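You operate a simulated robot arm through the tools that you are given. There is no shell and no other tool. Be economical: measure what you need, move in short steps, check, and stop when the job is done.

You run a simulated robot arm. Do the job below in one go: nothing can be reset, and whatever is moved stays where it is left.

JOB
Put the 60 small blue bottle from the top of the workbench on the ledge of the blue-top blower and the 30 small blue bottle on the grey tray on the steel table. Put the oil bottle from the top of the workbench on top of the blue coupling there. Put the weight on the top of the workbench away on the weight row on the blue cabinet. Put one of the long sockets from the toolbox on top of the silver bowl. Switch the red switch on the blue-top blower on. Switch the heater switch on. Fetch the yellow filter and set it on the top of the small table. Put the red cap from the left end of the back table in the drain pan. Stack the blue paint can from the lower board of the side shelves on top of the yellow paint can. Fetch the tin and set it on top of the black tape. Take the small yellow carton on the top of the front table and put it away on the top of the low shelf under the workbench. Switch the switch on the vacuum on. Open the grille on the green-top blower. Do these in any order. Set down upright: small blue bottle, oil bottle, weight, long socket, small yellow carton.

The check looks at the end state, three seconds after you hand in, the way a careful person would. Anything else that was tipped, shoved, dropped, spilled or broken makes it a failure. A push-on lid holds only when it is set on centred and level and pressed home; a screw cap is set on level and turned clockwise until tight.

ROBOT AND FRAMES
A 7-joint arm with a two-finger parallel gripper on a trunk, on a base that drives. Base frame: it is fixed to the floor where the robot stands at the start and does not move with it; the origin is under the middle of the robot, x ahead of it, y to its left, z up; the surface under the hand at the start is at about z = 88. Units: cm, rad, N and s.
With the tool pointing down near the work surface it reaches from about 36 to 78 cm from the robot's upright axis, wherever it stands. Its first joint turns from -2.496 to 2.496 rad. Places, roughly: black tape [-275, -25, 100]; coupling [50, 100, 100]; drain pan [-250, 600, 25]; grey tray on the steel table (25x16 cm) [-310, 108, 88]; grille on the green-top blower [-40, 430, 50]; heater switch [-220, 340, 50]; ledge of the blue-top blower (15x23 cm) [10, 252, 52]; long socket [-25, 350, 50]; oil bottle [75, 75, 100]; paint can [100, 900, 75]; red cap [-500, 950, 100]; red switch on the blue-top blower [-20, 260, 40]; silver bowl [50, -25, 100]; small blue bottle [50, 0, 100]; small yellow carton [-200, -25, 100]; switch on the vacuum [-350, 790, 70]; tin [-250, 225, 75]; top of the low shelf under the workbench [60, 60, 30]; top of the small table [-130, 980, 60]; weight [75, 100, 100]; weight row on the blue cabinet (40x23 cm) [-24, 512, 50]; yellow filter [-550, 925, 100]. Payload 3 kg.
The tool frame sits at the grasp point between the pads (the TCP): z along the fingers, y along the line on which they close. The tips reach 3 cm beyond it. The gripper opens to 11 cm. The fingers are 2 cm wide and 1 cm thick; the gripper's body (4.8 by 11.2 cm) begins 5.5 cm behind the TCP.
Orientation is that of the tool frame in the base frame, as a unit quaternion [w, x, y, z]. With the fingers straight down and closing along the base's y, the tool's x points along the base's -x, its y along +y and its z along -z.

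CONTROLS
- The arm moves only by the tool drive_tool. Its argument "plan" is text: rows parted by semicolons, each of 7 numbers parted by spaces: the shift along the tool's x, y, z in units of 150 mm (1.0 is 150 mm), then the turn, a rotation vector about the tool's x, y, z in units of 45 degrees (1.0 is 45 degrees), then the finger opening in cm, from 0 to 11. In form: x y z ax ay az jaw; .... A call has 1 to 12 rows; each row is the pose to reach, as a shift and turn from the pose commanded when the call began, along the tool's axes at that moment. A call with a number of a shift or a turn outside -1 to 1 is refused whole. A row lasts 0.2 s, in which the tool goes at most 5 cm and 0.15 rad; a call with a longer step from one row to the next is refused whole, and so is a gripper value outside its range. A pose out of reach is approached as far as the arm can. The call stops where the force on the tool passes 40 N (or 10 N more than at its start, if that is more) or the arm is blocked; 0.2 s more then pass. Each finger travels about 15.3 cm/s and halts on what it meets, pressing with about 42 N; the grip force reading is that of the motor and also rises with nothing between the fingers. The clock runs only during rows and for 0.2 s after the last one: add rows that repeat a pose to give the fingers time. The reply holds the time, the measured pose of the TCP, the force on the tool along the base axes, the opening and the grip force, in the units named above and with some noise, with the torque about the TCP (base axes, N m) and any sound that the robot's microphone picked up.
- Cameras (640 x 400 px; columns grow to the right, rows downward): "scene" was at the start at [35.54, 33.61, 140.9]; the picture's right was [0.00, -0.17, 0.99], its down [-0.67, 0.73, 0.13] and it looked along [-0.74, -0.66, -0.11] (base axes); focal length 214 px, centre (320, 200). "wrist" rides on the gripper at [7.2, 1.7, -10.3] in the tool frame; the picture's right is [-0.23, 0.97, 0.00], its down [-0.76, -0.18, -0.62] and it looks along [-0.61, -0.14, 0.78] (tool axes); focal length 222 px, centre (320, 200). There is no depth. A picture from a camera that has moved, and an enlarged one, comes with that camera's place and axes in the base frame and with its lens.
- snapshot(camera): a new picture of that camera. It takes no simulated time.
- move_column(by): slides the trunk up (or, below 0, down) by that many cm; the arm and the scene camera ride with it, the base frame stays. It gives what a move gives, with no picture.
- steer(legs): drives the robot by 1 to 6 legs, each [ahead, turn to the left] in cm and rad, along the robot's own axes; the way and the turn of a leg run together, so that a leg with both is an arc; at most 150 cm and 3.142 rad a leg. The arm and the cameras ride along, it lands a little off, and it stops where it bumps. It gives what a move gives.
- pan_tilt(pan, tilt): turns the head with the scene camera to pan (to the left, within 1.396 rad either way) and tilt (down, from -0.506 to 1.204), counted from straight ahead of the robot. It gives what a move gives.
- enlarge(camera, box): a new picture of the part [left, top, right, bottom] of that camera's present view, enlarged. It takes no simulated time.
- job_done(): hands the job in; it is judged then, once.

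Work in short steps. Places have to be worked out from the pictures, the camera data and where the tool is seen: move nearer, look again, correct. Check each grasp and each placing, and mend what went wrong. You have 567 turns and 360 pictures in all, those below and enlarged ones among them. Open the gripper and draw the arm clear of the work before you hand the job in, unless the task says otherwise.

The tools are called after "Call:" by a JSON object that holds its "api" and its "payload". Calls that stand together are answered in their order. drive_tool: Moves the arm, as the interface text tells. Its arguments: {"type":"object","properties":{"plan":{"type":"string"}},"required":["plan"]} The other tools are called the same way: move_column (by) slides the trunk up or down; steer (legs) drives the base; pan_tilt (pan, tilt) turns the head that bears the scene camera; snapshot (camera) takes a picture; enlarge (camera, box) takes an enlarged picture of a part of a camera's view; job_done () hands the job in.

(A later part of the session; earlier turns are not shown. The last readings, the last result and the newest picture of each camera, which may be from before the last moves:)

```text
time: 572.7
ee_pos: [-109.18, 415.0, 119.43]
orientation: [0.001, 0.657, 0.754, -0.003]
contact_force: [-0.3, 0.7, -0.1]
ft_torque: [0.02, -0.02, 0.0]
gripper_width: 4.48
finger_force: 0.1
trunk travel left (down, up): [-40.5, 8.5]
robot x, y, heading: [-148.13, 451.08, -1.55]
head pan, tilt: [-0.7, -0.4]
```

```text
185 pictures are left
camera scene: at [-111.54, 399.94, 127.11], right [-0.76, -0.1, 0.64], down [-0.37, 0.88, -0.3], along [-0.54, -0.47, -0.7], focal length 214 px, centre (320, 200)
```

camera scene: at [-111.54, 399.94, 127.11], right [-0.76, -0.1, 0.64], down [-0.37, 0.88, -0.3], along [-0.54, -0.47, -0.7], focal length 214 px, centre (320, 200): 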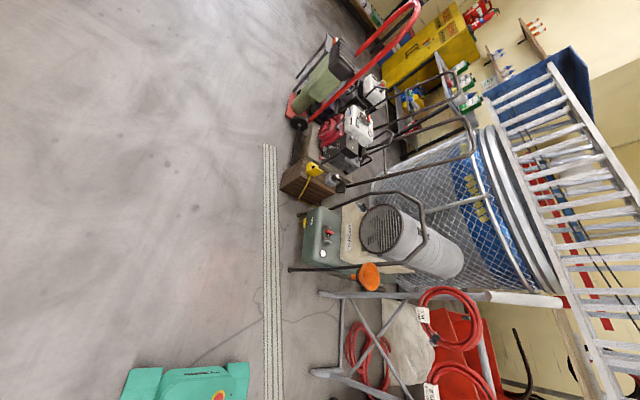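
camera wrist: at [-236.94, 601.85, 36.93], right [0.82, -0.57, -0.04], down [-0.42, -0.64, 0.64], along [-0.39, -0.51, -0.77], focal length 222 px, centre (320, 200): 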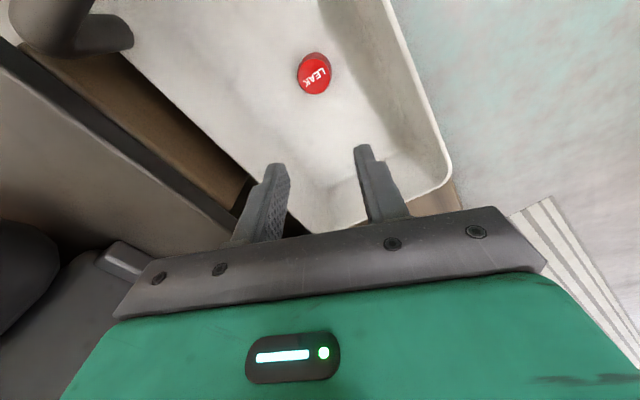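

I zoom in on the green-top blower with its grille and on the heater.

Call:
{"api": "enlarge", "payload": {"camera": "scene", "box": [270, 170, 450, 320]}}

Call:
{"api": "pan_tilt", "payload": {"pan": 0.7, "tilt": 0}}

Call:
{"api": "snapshot", "payload": {"camera": "scene"}}

Call:
{"api": "enlarge", "payload": {"camera": "scene", "box": [200, 180, 420, 330]}}

```text
2.67 times, centred on (360, 245) of scene
camera zoom: at [-111.54, 399.94, 127.11], right [-0.76, -0.1, 0.64], down [-0.37, 0.88, -0.3], along [-0.54, -0.47, -0.7], focal length 572 px, centre (213, 80)
```

zoom: 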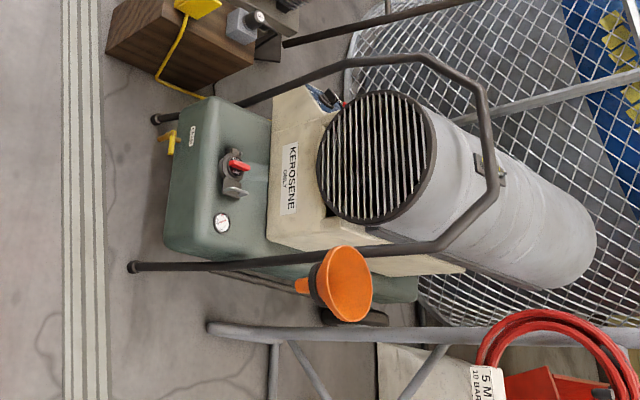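

```text
time: 574.2
ee_pos: [-109.3, 414.77, 119.5]
orientation: [0.0, 0.658, 0.753, -0.002]
contact_force: [0.2, 0.8, -0.4]
ft_torque: [-0.01, -0.02, -0.02]
gripper_width: 4.48
finger_force: 0.1
trunk travel left (down, up): [-40.5, 8.5]
robot x, y, heading: [-147.84, 451.1, -1.554]
head pan, tilt: [0.7, 0.0]
```

```text
183 pictures are left
camera scene: at [-101.58, 404.62, 125.79], right [-0.76, -0.1, -0.64], down [-0.13, 0.99, 0.0], along [0.64, 0.08, -0.77], focal length 214 px, centre (320, 200)
```

scene: 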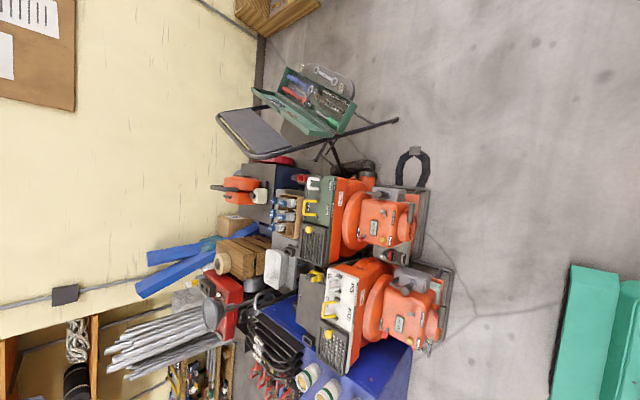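

```text
2.67 times, centred on (310, 255) of scene
camera zoom: at [-101.58, 404.62, 125.79], right [-0.76, -0.1, -0.64], down [-0.13, 0.99, 0.0], along [0.64, 0.08, -0.77], focal length 572 px, centre (347, 53)
```

zoom: 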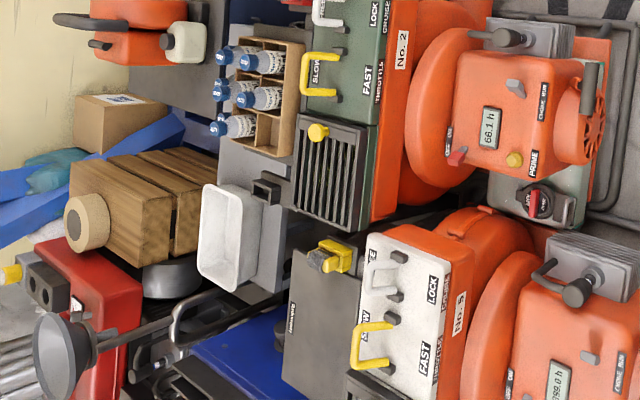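

The green-top blower (No. 2) has a black slatted grille with a yellow knob on its far (+x) end at about (-38,434). I turn to face it and close in.

Call:
{"api": "steer", "payload": {"legs": [[10, 0], [0, 1.55], [24, 0]]}}

Call:
{"api": "pan_tilt", "payload": {"pan": -0.3, "tilt": -0.4}}

Call:
{"api": "snapshot", "payload": {"camera": "scene"}}

```text
time: 580.6
ee_pos: [-86.18, 478.08, 119.43]
orientation: [0.001, -0.049, 0.999, -0.001]
contact_force: [0.3, 0.3, 0.1]
ft_torque: [0.04, 0.0, -0.02]
gripper_width: 4.53
finger_force: 0.0
trunk travel left (down, up): [-40.5, 8.5]
robot x, y, heading: [-123.77, 437.31, -0.017]
head pan, tilt: [0.7, 0.0]
```

```text
time: 581.8
ee_pos: [-86.16, 478.06, 119.56]
orientation: [0.001, -0.049, 0.999, -0.001]
contact_force: [-0.3, -0.4, -0.1]
ft_torque: [0.01, 0.01, -0.03]
gripper_width: 4.48
finger_force: 0.1
trunk travel left (down, up): [-40.5, 8.5]
robot x, y, heading: [-124.18, 437.23, -0.019]
head pan, tilt: [-0.3, -0.4]
```

```text
181 pictures are left
camera scene: at [-71.39, 477.21, 125.78], right [0.09, -0.95, 0.3], down [-0.9, -0.2, -0.38], along [0.42, -0.23, -0.88], focal length 214 px, centre (320, 200)
```

scene: 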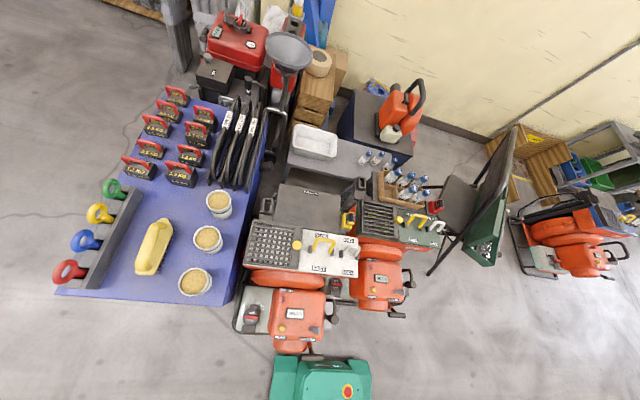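

I swing the hand over toward the green-top blower.

Call:
{"api": "drive_tool", "payload": {"plan": "-0.12 -0.25 0 0 0 0 4.5; -0.24 -0.5 0 0 0 0 4.5; -0.36 -0.75 0 0 0 0 4.5; -0.485 -1 0 0 0 0 4.5"}}

Call:
{"api": "drive_tool", "payload": {"plan": "-0.12 -0.25 0.1 0 0 0 4.5; -0.24 -0.5 0.2 0 0 0 4.5; -0.36 -0.75 0.3 0 0 0 4.5; -0.485 -1 0.4 0 0 0 4.5"}}

Call:
{"api": "move_column", "payload": {"by": -20}}

Call:
{"api": "pan_tilt", "payload": {"pan": -0.2, "tilt": -0.3}}

Call:
{"api": "snapshot", "payload": {"camera": "scene"}}

```text
time: 582.8
ee_pos: [-77.42, 463.83, 119.83]
orientation: [0.002, -0.05, 0.999, -0.001]
contact_force: [0.7, 0.3, 0.2]
ft_torque: [-0.01, -0.03, -0.02]
gripper_width: 4.49
finger_force: 0.1
trunk travel left (down, up): [-40.5, 8.5]
robot x, y, heading: [-123.83, 437.17, -0.02]
head pan, tilt: [-0.3, -0.4]
```

```text
time: 583.8
ee_pos: [-69.02, 449.56, 113.64]
orientation: [0.001, -0.05, 0.999, -0.001]
contact_force: [-0.1, -0.3, 0.7]
ft_torque: [0.0, 0.02, 0.03]
gripper_width: 4.52
finger_force: 0.1
trunk travel left (down, up): [-40.5, 8.5]
robot x, y, heading: [-124.01, 437.63, -0.017]
head pan, tilt: [-0.3, -0.4]
```

```text
time: 586.0
ee_pos: [-69.03, 449.48, 93.7]
orientation: [0.002, -0.049, 0.999, -0.001]
contact_force: [-0.4, 0.0, -0.1]
ft_torque: [-0.01, -0.04, -0.01]
gripper_width: 4.51
finger_force: 0.1
trunk travel left (down, up): [-20.5, 28.5]
robot x, y, heading: [-123.87, 437.21, -0.018]
head pan, tilt: [-0.3, -0.4]
```

```text
time: 586.7
ee_pos: [-68.98, 449.59, 93.59]
orientation: [0.001, -0.049, 0.999, -0.001]
contact_force: [-0.5, 0.2, -0.7]
ft_torque: [0.01, 0.04, 0.06]
gripper_width: 4.49
finger_force: 0.0
trunk travel left (down, up): [-20.5, 28.5]
robot x, y, heading: [-123.69, 437.32, -0.019]
head pan, tilt: [-0.201, -0.3]
```

```text
180 pictures are left
camera scene: at [-54.97, 449.25, 99.2], right [0.09, -0.97, 0.2], down [-0.94, -0.15, -0.29], along [0.32, -0.16, -0.93], focal length 214 px, centre (320, 200)
```

scene: 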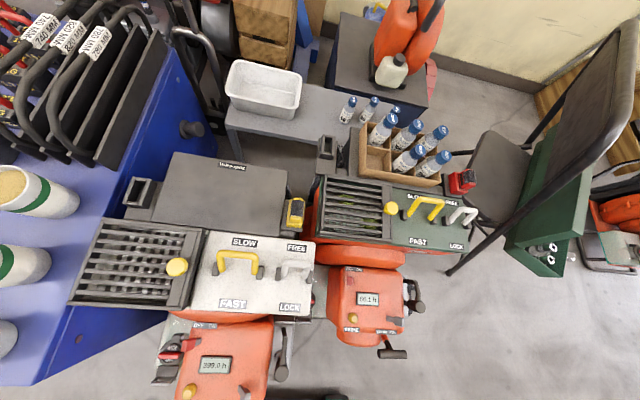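

I zoom in on the green blower's grille to see knob and hinge.

Call:
{"api": "enlarge", "payload": {"camera": "scene", "box": [290, 150, 440, 260]}}

Call:
{"api": "enlarge", "payload": {"camera": "scene", "box": [60, 200, 240, 320]}}

```text
3.64 times, centred on (365, 205) of scene
camera zoom: at [-54.97, 449.25, 99.2], right [0.09, -0.97, 0.2], down [-0.94, -0.15, -0.29], along [0.32, -0.16, -0.93], focal length 780 px, centre (156, 182)
```

zoom: 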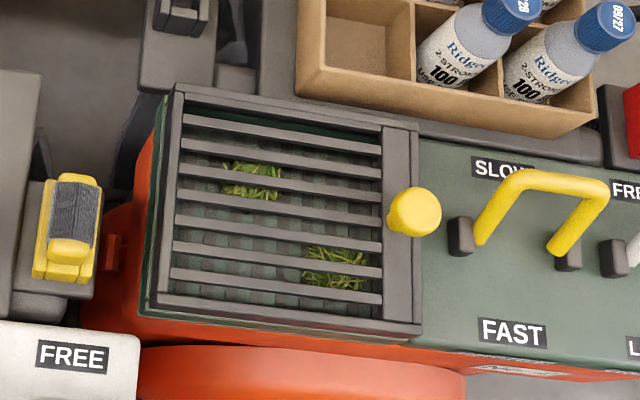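

```text
3.33 times, centred on (150, 260) of scene
camera zoom: at [-54.97, 449.25, 99.2], right [0.09, -0.97, 0.2], down [-0.94, -0.15, -0.29], along [0.32, -0.16, -0.93], focal length 715 px, centre (887, 0)
```

zoom: 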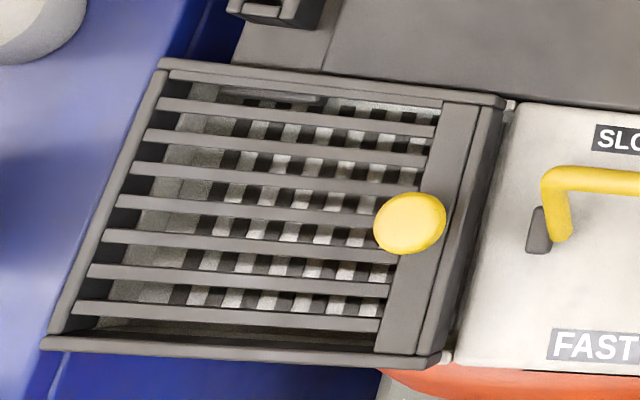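

The grille's knob is at its −y edge, so the hinge is at the +y edge. I reposition the base to about (-107,423) for better reach; the blower's front bumper is at x≈-71.

Call:
{"api": "steer", "payload": {"legs": [[0, -0.65], [19, 0], [0, 0.66]]}}

Call:
{"api": "snapshot", "payload": {"camera": "scene"}}

```text
time: 590.2
ee_pos: [-58.57, 403.71, 93.75]
orientation: [0.001, 0.265, 0.964, -0.001]
contact_force: [-0.1, -0.1, 0.6]
ft_torque: [-0.03, -0.03, -0.01]
gripper_width: 4.49
finger_force: 0.1
trunk travel left (down, up): [-20.5, 28.5]
robot x, y, heading: [-109.68, 427.18, -0.694]
head pan, tilt: [-0.201, -0.3]
stopped in leg 2: the robot was blocked; the commanded pose is now the measured one
```

```text
177 pictures are left
camera scene: at [-47.38, 395.32, 99.25], right [-0.5, -0.84, 0.2], down [-0.85, 0.44, -0.29], along [0.16, -0.32, -0.94], focal length 214 px, centre (320, 200)
```

scene: 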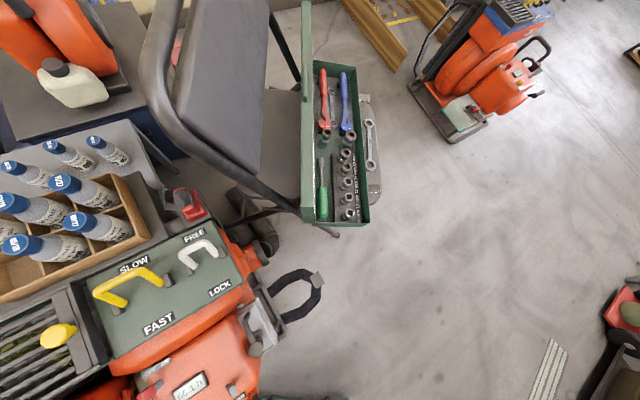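

The base corner touched the blower's bumper lightly; I back off 5 cm and straighten.

Call:
{"api": "steer", "payload": {"legs": [[-5, 0], [0, 0.68]]}}

Call:
{"api": "pan_tilt", "payload": {"pan": 0, "tilt": 0}}

Call:
{"api": "snapshot", "payload": {"camera": "scene"}}

```text
time: 592.3
ee_pos: [-57.59, 423.87, 93.83]
orientation: [0.001, 0.105, 0.994, 0.0]
contact_force: [0.3, 0.1, -0.1]
ft_torque: [0.05, -0.02, 0.0]
gripper_width: 4.49
finger_force: 0.1
trunk travel left (down, up): [-20.5, 28.5]
robot x, y, heading: [-113.86, 428.67, -0.376]
head pan, tilt: [-0.201, -0.3]
stopped in leg 2: the robot was blocked; the commanded pose is now the measured one
```

```text
time: 593.1
ee_pos: [-57.58, 424.05, 93.84]
orientation: [0.001, 0.105, 0.994, -0.001]
contact_force: [1.2, 0.7, -0.2]
ft_torque: [-0.02, 0.0, 0.04]
gripper_width: 4.5
finger_force: 0.0
trunk travel left (down, up): [-20.5, 28.5]
robot x, y, heading: [-114.34, 428.79, -0.366]
head pan, tilt: [0.0, 0.0]
```

```text
176 pictures are left
camera scene: at [-46.43, 421.6, 98.05], right [-0.21, -0.98, 0.0], down [-0.98, 0.21, 0.0], along [0.0, 0.0, -1.0], focal length 214 px, centre (320, 200)
```

scene: 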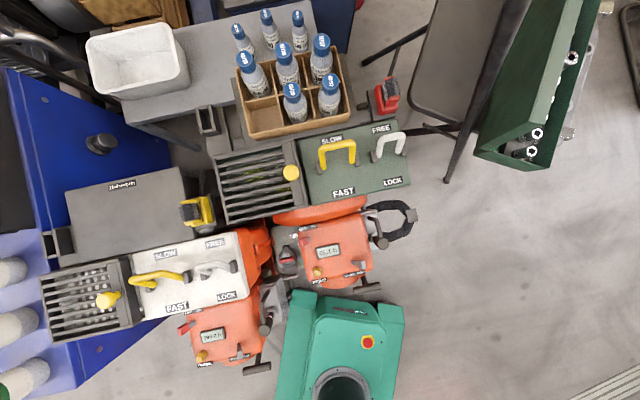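

The grille knob triangulates to (-40,426.1), top z≈56.5; hinge near y≈441.4. I'll grip the knob with the jaws closing along x so it can pivot, and lift along an arc. First rotate the hand ~78° clockwise.

Call:
{"api": "drive_tool", "payload": {"plan": "0 0 0 0 0 0.17 6; 0 0 0 0 0 0.34 6; 0 0 0 0 0 0.51 6; 0 0 0 0 0 0.68 6; 0 0 0 0 0 0.87 6"}}

Call:
{"api": "drive_tool", "payload": {"plan": "0 0 0 0 0 0.17 6; 0 0 0 0 0 0.34 6; 0 0 0 0 0 0.51 6; 0 0 0 0 0 0.68 6; 0 0 0 0 0 0.87 6"}}

Call:
{"api": "move_column", "payload": {"by": -18}}

Call:
{"api": "snapshot", "payload": {"camera": "wrist"}}

```text
time: 594.3
ee_pos: [-57.59, 423.85, 93.94]
orientation: [0.0, 0.433, 0.902, 0.0]
contact_force: [1.3, 0.0, 0.2]
ft_torque: [-0.02, 0.05, 0.01]
gripper_width: 6.0
finger_force: 0.1
trunk travel left (down, up): [-20.5, 28.5]
robot x, y, heading: [-113.76, 428.47, -0.372]
head pan, tilt: [0.0, 0.0]
```

```text
time: 595.5
ee_pos: [-57.43, 424.13, 93.76]
orientation: [0.002, 0.71, 0.704, 0.0]
contact_force: [0.0, -0.5, -0.1]
ft_torque: [0.0, -0.02, 0.02]
gripper_width: 5.97
finger_force: 0.0
trunk travel left (down, up): [-20.5, 28.5]
robot x, y, heading: [-113.86, 428.55, -0.376]
head pan, tilt: [0.0, 0.0]
```

```text
time: 597.5
ee_pos: [-57.57, 423.99, 75.85]
orientation: [0.001, 0.71, 0.704, 0.001]
contact_force: [-1.1, 0.5, 0.5]
ft_torque: [-0.05, -0.02, -0.03]
gripper_width: 5.99
finger_force: 0.2
trunk travel left (down, up): [-2.5, 46.5]
robot x, y, heading: [-113.99, 428.47, -0.374]
head pan, tilt: [0.0, 0.0]
```

```text
175 pictures are left
camera wrist: at [-55.87, 431.33, 86.27], right [0.97, -0.23, 0.0], down [-0.18, -0.76, 0.62], along [-0.14, -0.61, -0.78], focal length 222 px, centre (320, 200)
```

wrist: 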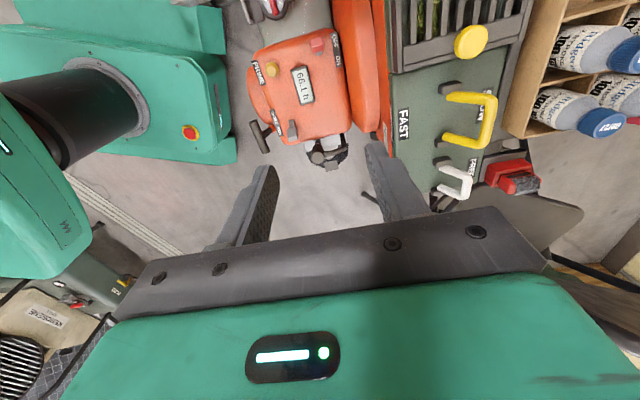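

Knob confirmed at (-40.2,425.9). I move over it at this height.

Call:
{"api": "drive_tool", "payload": {"plan": "0.03 0.3 0 0 0 0 6; 0.06 0.6 0 0 0 0 6; 0.1 0.9 0 0 0 0 6; 0.13 1 0 0 0 0 6"}}

Call:
{"api": "drive_tool", "payload": {"plan": "0 0.16 0 0 0 0 6; 0 0.16 0.2 0 0 0 6; 0 0.16 0.5 0 0 0 6"}}

Call:
{"api": "snapshot", "payload": {"camera": "wrist"}}

Call:
{"api": "snapshot", "payload": {"camera": "scene"}}

```text
time: 598.5
ee_pos: [-42.48, 425.85, 75.75]
orientation: [0.001, 0.709, 0.705, 0.0]
contact_force: [-0.4, 0.6, 0.2]
ft_torque: [0.03, -0.05, -0.03]
gripper_width: 5.99
finger_force: 0.0
trunk travel left (down, up): [-2.5, 46.5]
robot x, y, heading: [-113.65, 428.92, -0.377]
head pan, tilt: [0.0, 0.0]
```

```text
time: 599.3
ee_pos: [-41.88, 424.1, 68.51]
orientation: [0.001, 0.709, 0.705, 0.0]
contact_force: [0.2, 0.4, 0.2]
ft_torque: [-0.1, -0.03, 0.01]
gripper_width: 6.02
finger_force: 0.1
out of reach, approached as far as the arm can: row 1, 2, 3
trunk travel left (down, up): [-2.5, 46.5]
robot x, y, heading: [-113.57, 428.57, -0.371]
head pan, tilt: [0.0, 0.0]
```

```text
174 pictures are left
camera wrist: at [-40.24, 431.41, 78.96], right [0.97, -0.23, 0.0], down [-0.18, -0.76, 0.62], along [-0.14, -0.61, -0.78], focal length 222 px, centre (320, 200)
```

wrist: 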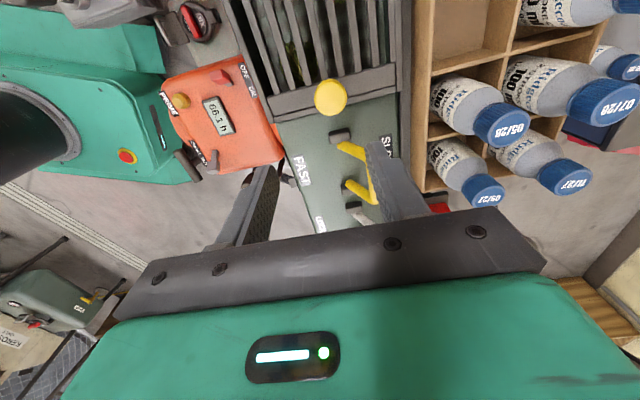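

```text
173 pictures are left
camera scene: at [-41.59, 412.99, 72.74], right [-1.0, 0.01, 0.0], down [0.01, 1.0, 0.0], along [0.0, 0.0, -1.0], focal length 214 px, centre (320, 200)
```

scene: 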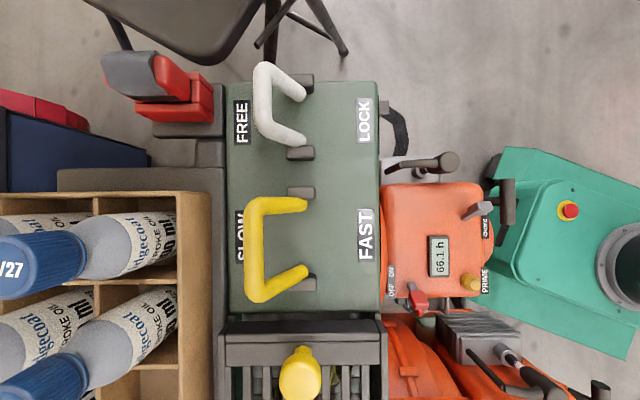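

Levers top out at ≈58.5, so I fold the head flat, lower to z≈60 and shift over the knob.

Call:
{"api": "pan_tilt", "payload": {"pan": 0, "tilt": 1.2}}

Call:
{"api": "drive_tool", "payload": {"plan": "0 0 0.25 0 0 0 6; 0.06 0.06 0.5 0 0 0 6; 0.12 0.12 0.55 0 0 0 6"}}

Call:
{"api": "snapshot", "payload": {"camera": "wrist"}}

```text
time: 600.7
ee_pos: [-41.9, 424.15, 68.79]
orientation: [0.001, 0.71, 0.705, -0.001]
contact_force: [0.1, 0.2, 1.0]
ft_torque: [0.03, -0.01, -0.05]
gripper_width: 5.99
finger_force: 0.1
trunk travel left (down, up): [-2.5, 46.5]
robot x, y, heading: [-113.73, 428.53, -0.37]
head pan, tilt: [0.0, 1.201]
```

```text
time: 601.5
ee_pos: [-41.98, 423.85, 62.34]
orientation: [0.002, 0.71, 0.705, -0.001]
contact_force: [-0.3, 0.0, 0.1]
ft_torque: [0.04, 0.02, -0.02]
gripper_width: 6.0
finger_force: 0.1
out of reach, approached as far as the arm can: row 2, 3
trunk travel left (down, up): [-2.5, 46.5]
robot x, y, heading: [-114.02, 428.3, -0.373]
head pan, tilt: [0.0, 1.201]
```

```text
172 pictures are left
camera wrist: at [-40.24, 431.3, 72.89], right [0.97, -0.23, 0.0], down [-0.18, -0.76, 0.62], along [-0.14, -0.61, -0.78], focal length 222 px, centre (320, 200)
```

wrist: 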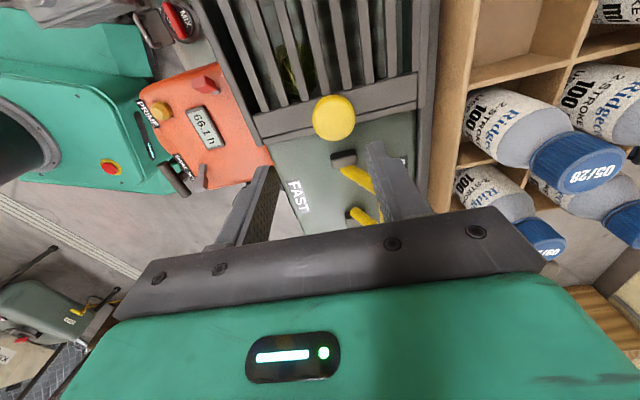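

Reach falls ~3 cm short. I raise the hand and relocate the base to about (-104,407) facing +x, south of the obstructing bumper.

Call:
{"api": "move_column", "payload": {"by": 30}}

Call:
{"api": "steer", "payload": {"legs": [[-16, 0], [0, -0.63], [26, 0], [0, 1.0], [6, 0]]}}

Call:
{"api": "pan_tilt", "payload": {"pan": 0.3, "tilt": 0}}

Call:
{"api": "snapshot", "payload": {"camera": "scene"}}

```text
time: 604.5
ee_pos: [-41.99, 423.98, 92.55]
orientation: [0.002, 0.709, 0.705, -0.001]
contact_force: [0.2, 0.5, 0.4]
ft_torque: [0.04, 0.03, -0.01]
gripper_width: 6.02
finger_force: 0.2
trunk travel left (down, up): [-32.5, 16.5]
robot x, y, heading: [-113.56, 428.32, -0.376]
head pan, tilt: [0.0, 1.201]
```

```text
time: 610.9
ee_pos: [-41.16, 413.47, 93.74]
orientation: [0.022, 0.684, 0.729, 0.014]
contact_force: [-0.7, 0.8, -0.2]
ft_torque: [-0.02, 0.01, 0.02]
gripper_width: 6.01
finger_force: 0.0
trunk travel left (down, up): [-32.5, 16.5]
robot x, y, heading: [-114.43, 410.5, -0.283]
head pan, tilt: [0.0, 1.201]
stopped in leg 4: the force on the tool passed its limit at 64 N (the readings are from after the stop); the commanded pose is now the measured one
```

```text
time: 612.3
ee_pos: [-41.21, 413.46, 93.66]
orientation: [0.021, 0.685, 0.728, 0.014]
contact_force: [-0.1, 0.1, 0.3]
ft_torque: [0.01, 0.02, 0.03]
gripper_width: 6.01
finger_force: 0.0
trunk travel left (down, up): [-32.5, 16.5]
robot x, y, heading: [-114.46, 410.64, -0.282]
head pan, tilt: [0.3, 0.0]
```

```text
171 pictures are left
camera scene: at [-37.66, 402.64, 98.54], right [-0.94, -0.06, -0.34], down [-0.06, 1.0, -0.01], along [0.34, 0.01, -0.94], focal length 214 px, centre (320, 200)
```

scene: 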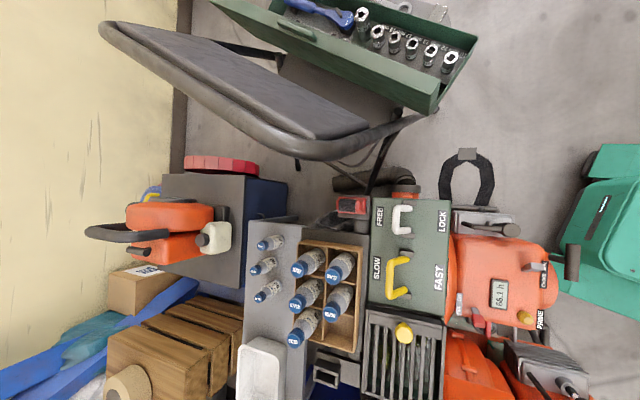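

The hand touched something (64 N) while turning — likely the folding chair's back. I raise up and inspect the chair and toolbox.

Call:
{"api": "move_column", "payload": {"by": 16}}

Call:
{"api": "pan_tilt", "payload": {"pan": 0.1, "tilt": -0.5}}

Call:
{"api": "snapshot", "payload": {"camera": "scene"}}

```text
time: 614.1
ee_pos: [-41.09, 413.56, 109.68]
orientation: [0.021, 0.685, 0.728, 0.013]
contact_force: [-0.1, 0.5, -0.2]
ft_torque: [0.02, 0.0, -0.01]
gripper_width: 6.02
finger_force: 0.1
trunk travel left (down, up): [-48.5, 0.5]
robot x, y, heading: [-114.24, 410.71, -0.283]
head pan, tilt: [0.3, 0.0]
```

```text
time: 615.0
ee_pos: [-41.19, 413.56, 109.7]
orientation: [0.021, 0.685, 0.728, 0.013]
contact_force: [0.1, 0.3, -0.4]
ft_torque: [0.02, -0.01, -0.01]
gripper_width: 5.99
finger_force: 0.0
trunk travel left (down, up): [-48.5, 0.5]
robot x, y, heading: [-114.65, 410.83, -0.287]
head pan, tilt: [0.099, -0.499]
```

```text
170 pictures are left
camera scene: at [-39.49, 398.53, 116.41], right [-0.99, -0.06, -0.15], down [0.02, 0.87, -0.48], along [0.16, -0.48, -0.86], focal length 214 px, centre (320, 200)
```

scene: 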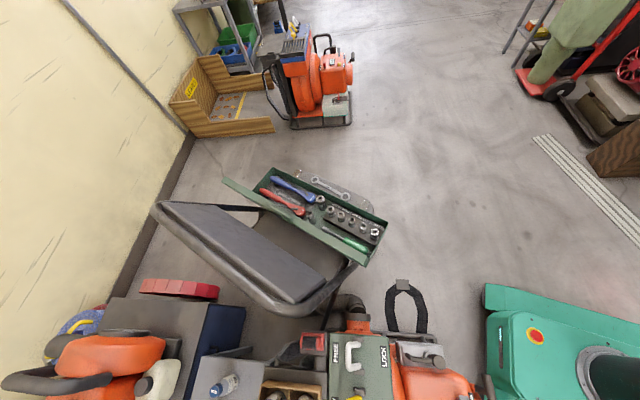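

Chair and tools look unmoved and upright. I finish the turn with the hand high, then creep forward.

Call:
{"api": "steer", "payload": {"legs": [[0, 0.28], [7, 0]]}}

Call:
{"api": "pan_tilt", "payload": {"pan": 0, "tilt": 0.2}}

Call:
{"api": "snapshot", "payload": {"camera": "scene"}}

```text
time: 617.0
ee_pos: [-37.83, 433.24, 109.66]
orientation: [0.018, 0.577, 0.817, 0.013]
contact_force: [-1.8, -5.6, 0.3]
ft_torque: [0.49, -0.1, 0.05]
gripper_width: 6.01
finger_force: 0.0
trunk travel left (down, up): [-48.5, 0.5]
robot x, y, heading: [-107.49, 409.93, -0.002]
head pan, tilt: [0.099, -0.499]
```

```text
time: 618.1
ee_pos: [-37.82, 433.11, 109.74]
orientation: [0.019, 0.577, 0.817, 0.015]
contact_force: [1.2, 0.6, 0.4]
ft_torque: [0.0, 0.0, -0.02]
gripper_width: 5.98
finger_force: 0.0
trunk travel left (down, up): [-48.5, 0.5]
robot x, y, heading: [-107.3, 410.1, -0.007]
head pan, tilt: [0.0, 0.201]
```

```text
169 pictures are left
camera scene: at [-34.5, 424.48, 113.77], right [-0.94, -0.34, -0.04], down [-0.34, 0.92, 0.18], along [-0.02, 0.19, -0.98], focal length 214 px, centre (320, 200)
```

scene: 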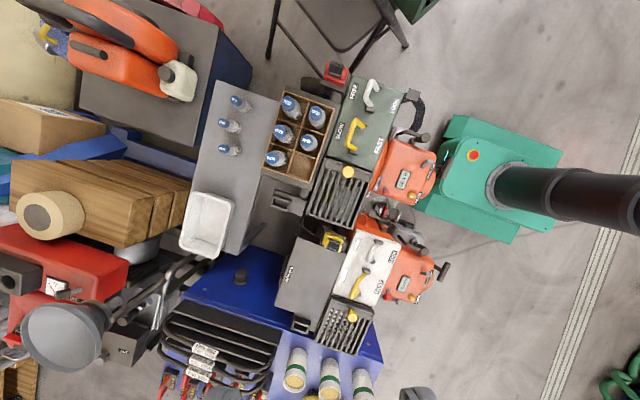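

Knob again at (-40.1,425.9), now 69 cm from the axis. I level the hand, align it over the knob and lower the trunk.

Call:
{"api": "drive_tool", "payload": {"plan": "-0.1 -0.08 0 0.015 0.005 0.1 6; -0.2 -0.16 0 0.03 0.009 0.2 6; -0.3 -0.24 0 0.045 0.013 0.32 6; -0.4 -0.305 0 0.059 0.0175 0.433 6"}}

Call:
{"api": "pan_tilt", "payload": {"pan": 0, "tilt": 1.2}}

Call:
{"api": "move_column", "payload": {"by": -40}}

Call:
{"api": "snapshot", "payload": {"camera": "wrist"}}

```text
time: 619.1
ee_pos: [-39.97, 426.01, 109.63]
orientation: [-0.002, 0.706, 0.708, 0.003]
contact_force: [0.1, 0.1, 0.8]
ft_torque: [-0.03, 0.02, 0.03]
gripper_width: 6.0
finger_force: 0.1
trunk travel left (down, up): [-48.5, 0.5]
robot x, y, heading: [-107.38, 410.09, -0.006]
head pan, tilt: [0.0, 0.201]
```

```text
time: 620.3
ee_pos: [-40.08, 426.16, 109.61]
orientation: [-0.003, 0.706, 0.709, 0.004]
contact_force: [-0.1, -1.4, 1.1]
ft_torque: [0.0, -0.01, 0.04]
gripper_width: 6.03
finger_force: 0.1
trunk travel left (down, up): [-48.5, 0.5]
robot x, y, heading: [-107.17, 410.11, -0.005]
head pan, tilt: [0.0, 1.201]
```

```text
time: 624.2
ee_pos: [-40.04, 426.08, 69.51]
orientation: [-0.003, 0.706, 0.708, 0.002]
contact_force: [-0.9, 0.1, 0.5]
ft_torque: [0.02, -0.05, 0.0]
gripper_width: 6.0
finger_force: 0.2
trunk travel left (down, up): [-8.5, 40.5]
robot x, y, heading: [-107.32, 409.82, -0.003]
head pan, tilt: [0.0, 1.201]
```

```text
168 pictures are left
camera wrist: at [-38.44, 433.33, 80.08], right [0.97, -0.22, 0.0], down [-0.18, -0.77, 0.62], along [-0.14, -0.6, -0.79], focal length 222 px, centre (320, 200)
```

wrist: 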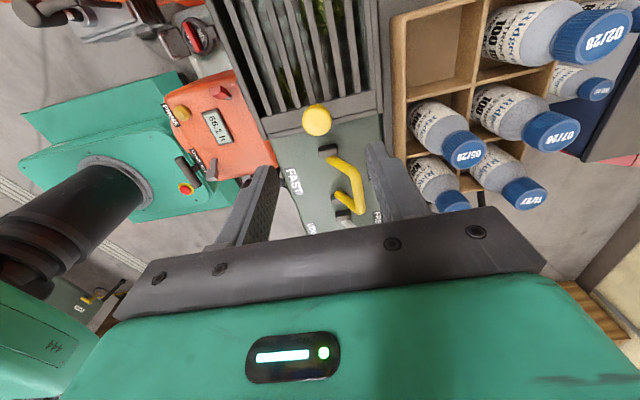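

Aligned. I descend to z≈56.3 around the knob.

Call:
{"api": "drive_tool", "payload": {"plan": "-0.01 -0.02 0.25 0 0 0 6; -0.02 -0.025 0.5 0 0 0 6; -0.02 -0.025 0.7 0 0 0 6; -0.02 -0.025 0.8 0 0 0 6; -0.02 -0.025 0.87 0 0 0 6"}}

Call:
{"api": "snapshot", "payload": {"camera": "wrist"}}

```text
time: 625.3
ee_pos: [-40.23, 425.68, 57.65]
orientation: [0.0, 0.707, 0.707, 0.006]
contact_force: [-7.6, -4.5, 28.0]
ft_torque: [-0.17, 1.2, 0.29]
gripper_width: 6.35
finger_force: 3.1
trunk travel left (down, up): [-8.5, 40.5]
robot x, y, heading: [-107.61, 409.98, -0.003]
head pan, tilt: [0.0, 1.201]
stopped in row 5: the force on the tool passed its limit at 53 N (the readings are from after the stop); the commanded pose is now the measured one
```

```text
167 pictures are left
camera wrist: at [-38.75, 432.97, 68.19], right [0.97, -0.22, 0.01], down [-0.18, -0.77, 0.61], along [-0.13, -0.6, -0.79], focal length 222 px, centre (320, 200)
```

wrist: 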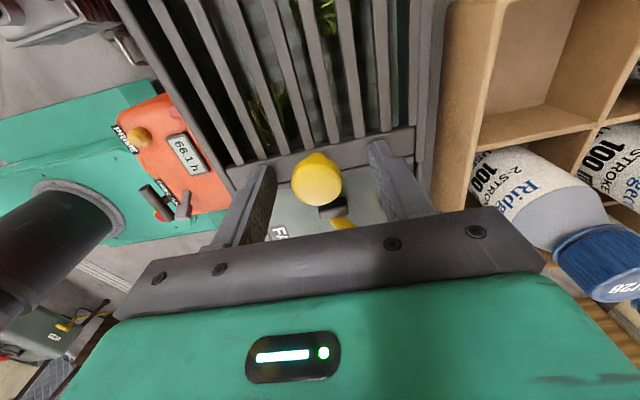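

The left fingertip touches the grille frame (z≈54.6). I lift 3 mm and close on the knob.

Call:
{"api": "drive_tool", "payload": {"plan": "0 0 -0.025 0 0 0 6; 0 0 -0.025 0 0 0 4; 0 0 -0.025 0 0 0 2; 0 0 -0.025 0 0 0 2; 0 0 -0.025 0 0 0 2"}}

Call:
{"api": "snapshot", "payload": {"camera": "wrist"}}

```text
time: 626.5
ee_pos: [-40.51, 425.72, 57.79]
orientation: [-0.001, 0.706, 0.709, 0.004]
contact_force: [-33.4, 0.0, 10.7]
ft_torque: [-0.27, 0.5, -0.03]
gripper_width: 2.91
finger_force: 45.1
trunk travel left (down, up): [-8.5, 40.5]
robot x, y, heading: [-107.52, 409.99, -0.001]
head pan, tilt: [0.0, 1.201]
```

```text
166 pictures are left
camera wrist: at [-38.87, 433.0, 68.24], right [0.97, -0.23, 0.0], down [-0.18, -0.77, 0.62], along [-0.14, -0.6, -0.79], focal length 222 px, centre (320, 200)
```

wrist: 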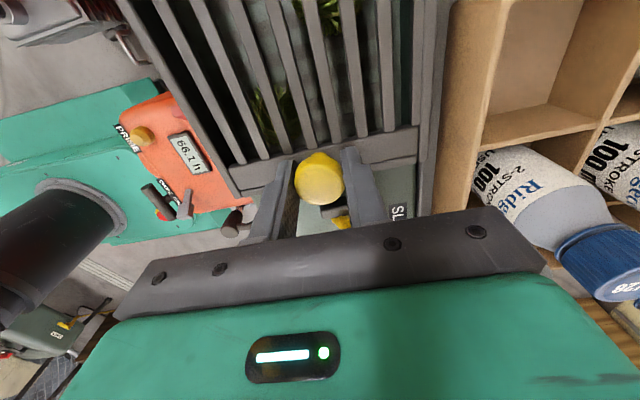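

Gripped the knob (2.9 cm). I relax the side force and lift along the hinge arc to about 60°.

Call:
{"api": "drive_tool", "payload": {"plan": "0 -0.035 -0.02 0 0 0 2; 0.033 -0.035 -0.125 0 0 0 2; 0.08 -0.035 -0.24 0 0 0 2; 0.131 -0.035 -0.341 0 0 0 2; 0.2 -0.035 -0.44 0 0 0 2; 0.275 -0.035 -0.53 0 0 0 2; 0.36 -0.035 -0.61 0 0 0 2; 0.46 -0.035 -0.68 0 0 0 2; 0.57 -0.035 -0.74 0 0 0 2; 0.69 -0.035 -0.793 0 0 0 2"}}

Call:
{"api": "snapshot", "payload": {"camera": "wrist"}}

```text
time: 628.1
ee_pos: [-40.59, 430.9, 66.8]
orientation: [0.001, 0.706, 0.708, 0.006]
contact_force: [23.4, 10.5, -19.9]
ft_torque: [-0.54, -0.43, -0.03]
gripper_width: 2.91
finger_force: 44.6
trunk travel left (down, up): [-8.5, 40.5]
robot x, y, heading: [-107.6, 409.59, -0.001]
head pan, tilt: [0.0, 1.201]
stopped in row 8: the force on the tool passed its limit at 46 N (the readings are from after the stop); the commanded pose is now the measured one
```

```text
165 pictures are left
camera wrist: at [-39.0, 438.11, 77.26], right [0.97, -0.23, 0.01], down [-0.18, -0.77, 0.62], along [-0.13, -0.6, -0.79], focal length 222 px, centre (320, 200)
```

wrist: 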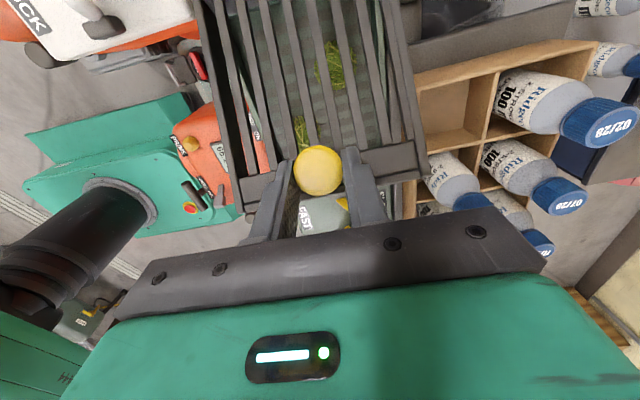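

The grille is swinging up on its +y hinge (≈38° so far). I continue the arc with a slightly tighter radius.

Call:
{"api": "drive_tool", "payload": {"plan": "0.05 0.02 -0.02 0 0 0 2; 0.12 0.02 -0.065 0 0 0 2; 0.22 0.02 -0.115 0 0 0 2; 0.33 0.02 -0.15 0 0 0 2; 0.45 0.02 -0.175 0 0 0 2; 0.57 0.02 -0.185 0 0 0 2; 0.69 0.02 -0.18 0 0 0 2; 0.8 0.02 -0.165 0 0 0 2; 0.92 0.02 -0.13 0 0 0 2"}}

Call:
{"api": "snapshot", "payload": {"camera": "wrist"}}

```text
time: 629.8
ee_pos: [-40.59, 438.15, 70.09]
orientation: [0.004, 0.709, 0.705, 0.008]
contact_force: [19.3, 7.2, -22.7]
ft_torque: [0.4, -0.35, -0.03]
gripper_width: 2.91
finger_force: 44.4
out of reach, approached as far as the arm can: row 5, 6, 7, 8
trunk travel left (down, up): [-8.5, 40.5]
robot x, y, heading: [-107.4, 409.95, -0.008]
head pan, tilt: [0.0, 1.201]
stopped in row 8: the force on the tool passed its limit at 48 N (the readings are from after the stop); the commanded pose is now the measured one
```

```text
164 pictures are left
camera wrist: at [-39.09, 445.58, 80.49], right [0.97, -0.23, 0.02], down [-0.19, -0.76, 0.62], along [-0.13, -0.6, -0.79], focal length 222 px, centre (320, 200)
```

wrist: 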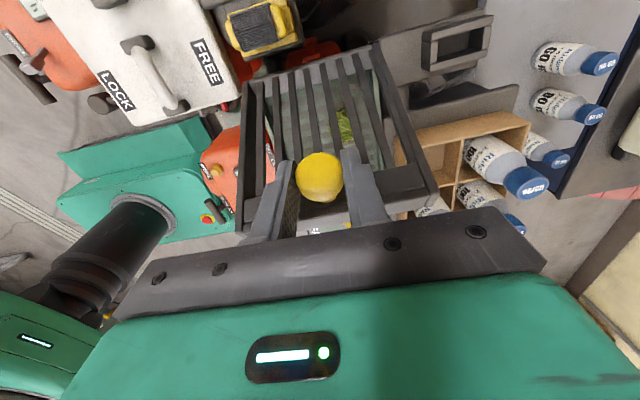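

It's at ~62°, but the arm is at its reach. Tilting the hand about the jaw axis (the knob pivots in the jaws) brings the wrist closer; I tilt 30° and continue over the top.

Call:
{"api": "drive_tool", "payload": {"plan": "0 0 0 0 0.17 0 2; 0.03 0 -0.01 0 0.34 0 2; 0.07 0 -0.02 0 0.5 0 2; 0.12 0 -0.03 0 0.667 0 2; 0.2 0 -0.04 0 0.667 0 2; 0.3 0 -0.04 0 0.667 0 2; 0.4 0 -0.035 0 0.667 0 2; 0.5 0 -0.015 0 0.667 0 2"}}

Call:
{"api": "snapshot", "payload": {"camera": "wrist"}}

```text
time: 630.1
ee_pos: [-40.64, 437.82, 69.9]
orientation: [-0.004, 0.709, 0.705, 0.018]
contact_force: [13.3, 1.5, -24.3]
ft_torque: [-0.54, -0.4, 0.05]
gripper_width: 2.89
finger_force: 45.0
out of reach, approached as far as the arm can: row 1
trunk travel left (down, up): [-8.5, 40.5]
robot x, y, heading: [-107.14, 409.96, -0.005]
head pan, tilt: [0.0, 1.201]
stopped in row 1: the force on the tool passed its limit at 50 N (the readings are from after the stop); the commanded pose is now the measured one
```

```text
163 pictures are left
camera wrist: at [-39.13, 444.74, 80.59], right [0.97, -0.23, 0.01], down [-0.19, -0.78, 0.6], along [-0.13, -0.58, -0.8], focal length 222 px, centre (320, 200)
```

wrist: 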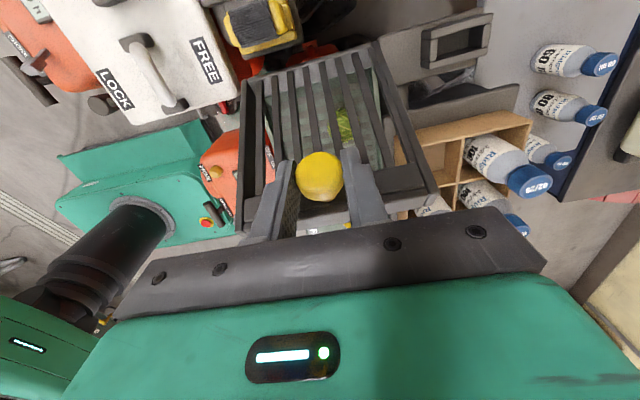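

Residual pull is high; I relax by easing down and +x a few millimetres, then tilt gradually.

Call:
{"api": "drive_tool", "payload": {"plan": "0 0.015 0.02 0 0 0 2; 0 0.02 0.035 0 0 0 2"}}

Call:
{"api": "drive_tool", "payload": {"plan": "0 0 0 0 0.1 0 2; 0 0 0 0 0.2 0 2; 0 0 0 0 0.3 0 2; 0 0 0 0 0.4 0 2; 0 0 0 0 0.5 0 2"}}

```text
time: 630.7
ee_pos: [-40.62, 437.79, 69.84]
orientation: [-0.003, 0.708, 0.706, 0.018]
contact_force: [-8.4, -0.4, -4.3]
ft_torque: [-0.26, 0.22, -0.03]
gripper_width: 2.88
finger_force: 45.0
out of reach, approached as far as the arm can: row 2
trunk travel left (down, up): [-8.5, 40.5]
robot x, y, heading: [-107.14, 409.94, -0.009]
head pan, tilt: [0.0, 1.201]
```

```text
time: 631.2
ee_pos: [-40.58, 436.33, 69.59]
orientation: [-0.03, 0.708, 0.704, 0.049]
contact_force: [16.9, 6.2, -26.5]
ft_torque: [-0.11, -0.39, -0.03]
gripper_width: 2.88
finger_force: 45.6
out of reach, approached as far as the arm can: row 1, 2
trunk travel left (down, up): [-8.5, 40.5]
robot x, y, heading: [-107.5, 410.16, -0.01]
head pan, tilt: [0.0, 1.201]
stopped in row 2: the force on the tool passed its limit at 47 N (the readings are from after the stop); the commanded pose is now the measured one
```

Reach is the limit here. I test whether the grille holds its position when released (now ~58°).

Call:
{"api": "drive_tool", "payload": {"plan": "0 0 0.02 0 0 0 2.5; 0 0 0.02 0 0 0 3.5; 0 0 0.02 0 0 0 4.5; 0 0 0.02 0 0 0 5; 0 0 0.02 0 0 0 5"}}

Call:
{"api": "snapshot", "payload": {"camera": "wrist"}}

```text
time: 632.4
ee_pos: [-40.79, 436.43, 69.46]
orientation: [-0.03, 0.708, 0.703, 0.051]
contact_force: [0.9, -0.4, 0.0]
ft_torque: [-0.03, 0.02, 0.0]
gripper_width: 5.01
finger_force: 0.1
trunk travel left (down, up): [-8.5, 40.5]
robot x, y, heading: [-107.29, 409.92, -0.007]
head pan, tilt: [0.0, 1.201]
```

```text
162 pictures are left
camera wrist: at [-39.44, 442.54, 80.83], right [0.97, -0.23, 0.0], down [-0.2, -0.83, 0.53], along [-0.12, -0.51, -0.85], focal length 222 px, centre (320, 200)
```

wrist: 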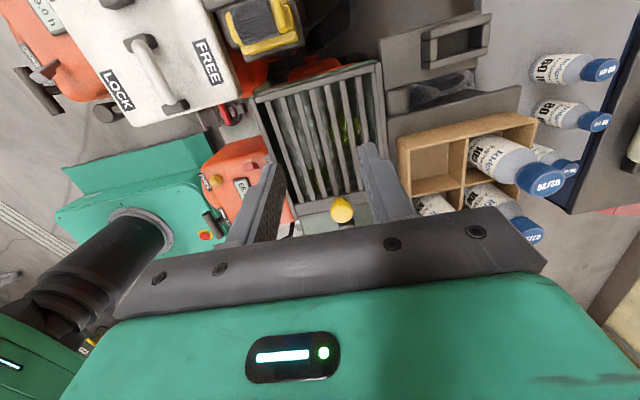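

It falls shut when released, so it must go past vertical. I shift the base ~5 cm toward +y (hand raised) and will grip with the hand pre-tilted toward the hinge.

Call:
{"api": "move_column", "payload": {"by": 30}}

Call:
{"api": "steer", "payload": {"legs": [[-10, 0], [0, 0.4], [11, 0], [0, -0.4]]}}

```text
time: 635.4
ee_pos: [-40.86, 436.45, 99.54]
orientation: [-0.03, 0.708, 0.703, 0.052]
contact_force: [0.0, -0.6, -0.2]
ft_torque: [0.0, 0.0, -0.05]
gripper_width: 5.01
finger_force: 0.1
trunk travel left (down, up): [-38.5, 10.5]
robot x, y, heading: [-107.08, 409.69, -0.008]
head pan, tilt: [0.0, 1.201]
```

```text
time: 638.3
ee_pos: [-63.19, 461.62, 100.12]
orientation: [-0.036, 0.555, 0.83, 0.05]
contact_force: [2.0, -0.6, -0.3]
ft_torque: [0.02, 0.16, 0.06]
gripper_width: 5.01
finger_force: 0.0
trunk travel left (down, up): [-38.5, 10.5]
robot x, y, heading: [-113.35, 410.06, 0.438]
head pan, tilt: [0.0, 1.201]
stopped in leg 3: the force on the tool passed its limit at 78 N (the readings are from after the stop); the commanded pose is now the measured one
```

The base nudged the bumper again. I back off, straighten to heading 0 and return to the previous stance, and use the tilted grip instead.

Call:
{"api": "steer", "payload": {"legs": [[-5, 0], [0, -0.44], [6, 0]]}}

Call:
{"api": "pan_tilt", "payload": {"pan": 0, "tilt": 0.2}}

Call:
{"api": "snapshot", "payload": {"camera": "scene"}}

```text
time: 641.1
ee_pos: [-44.68, 433.06, 100.52]
orientation: [-0.022, 0.723, 0.688, 0.057]
contact_force: [-0.3, 0.3, -0.6]
ft_torque: [-0.06, -0.04, 0.03]
gripper_width: 5.02
finger_force: 0.1
trunk travel left (down, up): [-38.5, 10.5]
robot x, y, heading: [-111.87, 409.29, -0.001]
head pan, tilt: [0.0, 1.201]
```

```text
time: 642.4
ee_pos: [-44.64, 433.05, 100.45]
orientation: [-0.023, 0.724, 0.687, 0.056]
contact_force: [0.5, 0.3, 0.1]
ft_torque: [-0.02, -0.02, 0.0]
gripper_width: 5.02
finger_force: 0.1
trunk travel left (down, up): [-38.5, 10.5]
robot x, y, heading: [-112.07, 408.82, -0.009]
head pan, tilt: [0.0, 0.201]
```

```text
161 pictures are left
camera scene: at [-44.95, 423.45, 103.25], right [-1.0, 0.05, -0.05], down [0.04, 0.95, 0.31], along [0.06, 0.31, -0.95], focal length 214 px, centre (320, 200)
```

scene: 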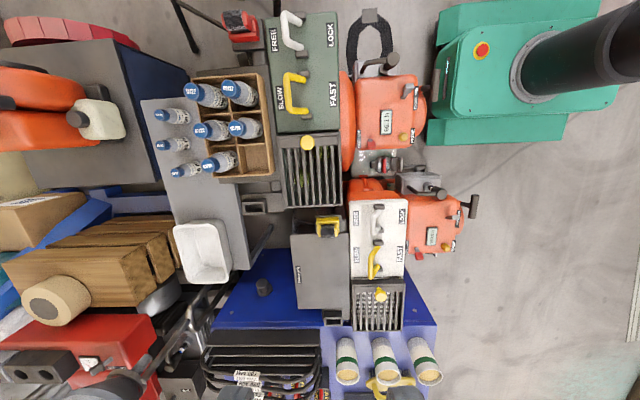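

I advance 4.5 cm and tilt the hand 25° toward the hinge while moving to the pre-grasp point behind the knob.

Call:
{"api": "steer", "payload": {"legs": [[4.5, 0]]}}

Call:
{"api": "drive_tool", "payload": {"plan": "-0.23 0.013 -0.025 0.026 0.13 -0.02 6; -0.46 0.026 -0.05 0.053 0.27 -0.043 6; -0.695 0.038 -0.077 0.079 0.407 -0.064 6"}}

Call:
{"api": "pan_tilt", "payload": {"pan": 0, "tilt": 1.2}}

Call:
{"api": "move_column", "payload": {"by": -32}}

Call:
{"api": "snapshot", "payload": {"camera": "wrist"}}

```text
time: 643.3
ee_pos: [-40.32, 433.0, 100.51]
orientation: [-0.023, 0.724, 0.687, 0.056]
contact_force: [-0.3, 0.8, -0.4]
ft_torque: [-0.01, 0.02, 0.0]
gripper_width: 5.01
finger_force: 0.1
trunk travel left (down, up): [-38.5, 10.5]
robot x, y, heading: [-107.34, 409.07, -0.005]
head pan, tilt: [0.0, 0.201]
```

```text
time: 644.1
ee_pos: [-41.92, 424.43, 102.46]
orientation: [-0.139, 0.692, 0.694, 0.139]
contact_force: [-0.9, 0.0, 0.0]
ft_torque: [0.05, -0.01, 0.02]
gripper_width: 5.99
finger_force: 0.1
out of reach, approached as far as the arm can: row 2, 3
trunk travel left (down, up): [-38.5, 10.5]
robot x, y, heading: [-107.54, 408.63, -0.001]
head pan, tilt: [0.0, 0.201]
```

```text
time: 645.3
ee_pos: [-41.88, 424.44, 102.4]
orientation: [-0.137, 0.693, 0.694, 0.139]
contact_force: [0.1, -0.8, 0.5]
ft_torque: [-0.02, -0.05, 0.01]
gripper_width: 6.0
finger_force: 0.0
trunk travel left (down, up): [-38.5, 10.5]
robot x, y, heading: [-107.59, 408.94, -0.006]
head pan, tilt: [0.0, 1.201]
```

```text
time: 648.5
ee_pos: [-41.95, 424.43, 70.49]
orientation: [-0.138, 0.691, 0.695, 0.14]
contact_force: [0.6, 0.5, 0.1]
ft_torque: [-0.01, 0.02, -0.02]
gripper_width: 6.01
finger_force: 0.1
trunk travel left (down, up): [-6.5, 42.5]
robot x, y, heading: [-107.43, 409.09, -0.005]
head pan, tilt: [0.0, 1.201]
```

```text
160 pictures are left
camera wrist: at [-40.35, 427.3, 82.93], right [0.97, -0.21, -0.08], down [-0.18, -0.94, 0.28], along [-0.14, -0.26, -0.96], focal length 222 px, centre (320, 200)
```

wrist: 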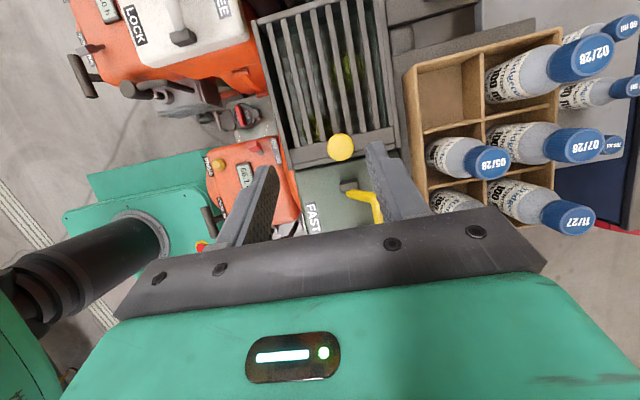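

Tilted 22.6°. I move in along the tool axis to straddle the knob.

Call:
{"api": "drive_tool", "payload": {"plan": "-0.15 0.1 0.1 0 0 0 6; -0.286 0.107 0.3 0 0 0 6; -0.286 0.107 0.55 0 0 0 6; -0.286 0.107 0.75 0 0 0 6; -0.286 0.107 0.82 0 0 0 6"}}

Call:
{"api": "snapshot", "payload": {"camera": "wrist"}}

```text
time: 649.7
ee_pos: [-42.11, 422.62, 68.75]
orientation: [-0.137, 0.693, 0.694, 0.14]
contact_force: [0.4, 0.0, -0.3]
ft_torque: [-0.01, 0.0, 0.03]
gripper_width: 6.01
finger_force: 0.0
out of reach, approached as far as the arm can: row 1, 2, 3, 4, 5
trunk travel left (down, up): [-6.5, 42.5]
robot x, y, heading: [-107.41, 409.22, -0.004]
head pan, tilt: [0.0, 1.201]
```

```text
159 pictures are left
camera wrist: at [-40.42, 425.41, 81.11], right [0.97, -0.21, -0.08], down [-0.18, -0.94, 0.28], along [-0.14, -0.26, -0.96], focal length 222 px, centre (320, 200)
```

wrist: 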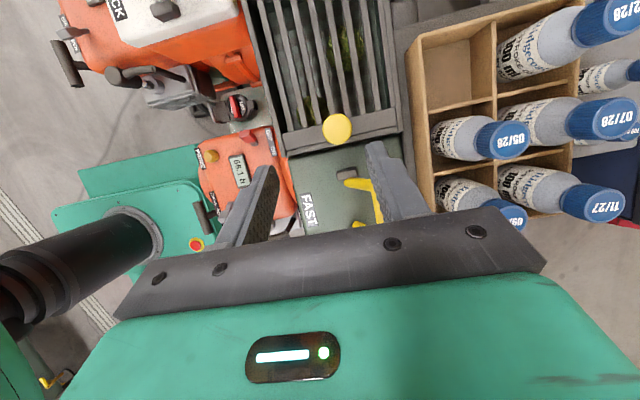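

Tilting costs more reach than it gains. I return to vertical and instead raise the trunk 15 cm so the arm works lower relative to its shoulder, where its reach is longer.

Call:
{"api": "drive_tool", "payload": {"plan": "0 0 -0.1 0 -0.17 0 6; 0 0 -0.2 0 -0.34 0 6; 0 0.1 -0.3 0 -0.503 0 6"}}

Call:
{"api": "move_column", "payload": {"by": 16}}

Call:
{"api": "snapshot", "payload": {"camera": "wrist"}}

```text
time: 650.5
ee_pos: [-40.38, 421.16, 72.81]
orientation: [0.002, 0.707, 0.707, 0.001]
contact_force: [0.1, 0.6, 0.4]
ft_torque: [0.05, 0.03, -0.01]
gripper_width: 6.01
finger_force: 0.1
trunk travel left (down, up): [-6.5, 42.5]
robot x, y, heading: [-107.5, 409.02, -0.004]
head pan, tilt: [0.0, 1.201]
```

```text
time: 652.3
ee_pos: [-40.41, 421.18, 88.78]
orientation: [0.001, 0.706, 0.708, 0.002]
contact_force: [-0.6, 0.0, -1.1]
ft_torque: [0.0, -0.03, 0.02]
gripper_width: 6.03
finger_force: 0.2
trunk travel left (down, up): [-22.5, 26.5]
robot x, y, heading: [-107.3, 408.87, -0.007]
head pan, tilt: [0.0, 1.201]
```

```text
158 pictures are left
camera wrist: at [-38.8, 428.51, 99.16], right [0.97, -0.22, 0.0], down [-0.18, -0.76, 0.62], along [-0.14, -0.61, -0.78], focal length 222 px, centre (320, 200)
```

wrist: 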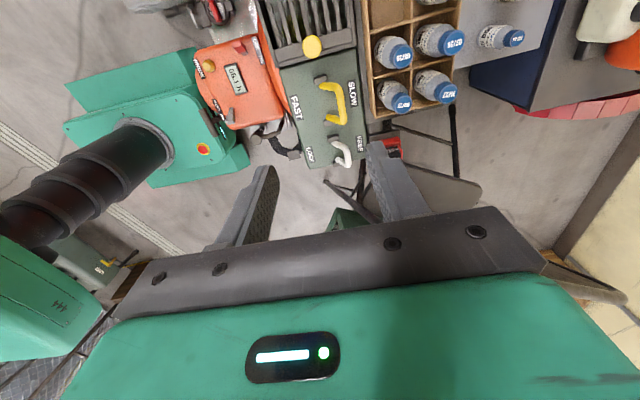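

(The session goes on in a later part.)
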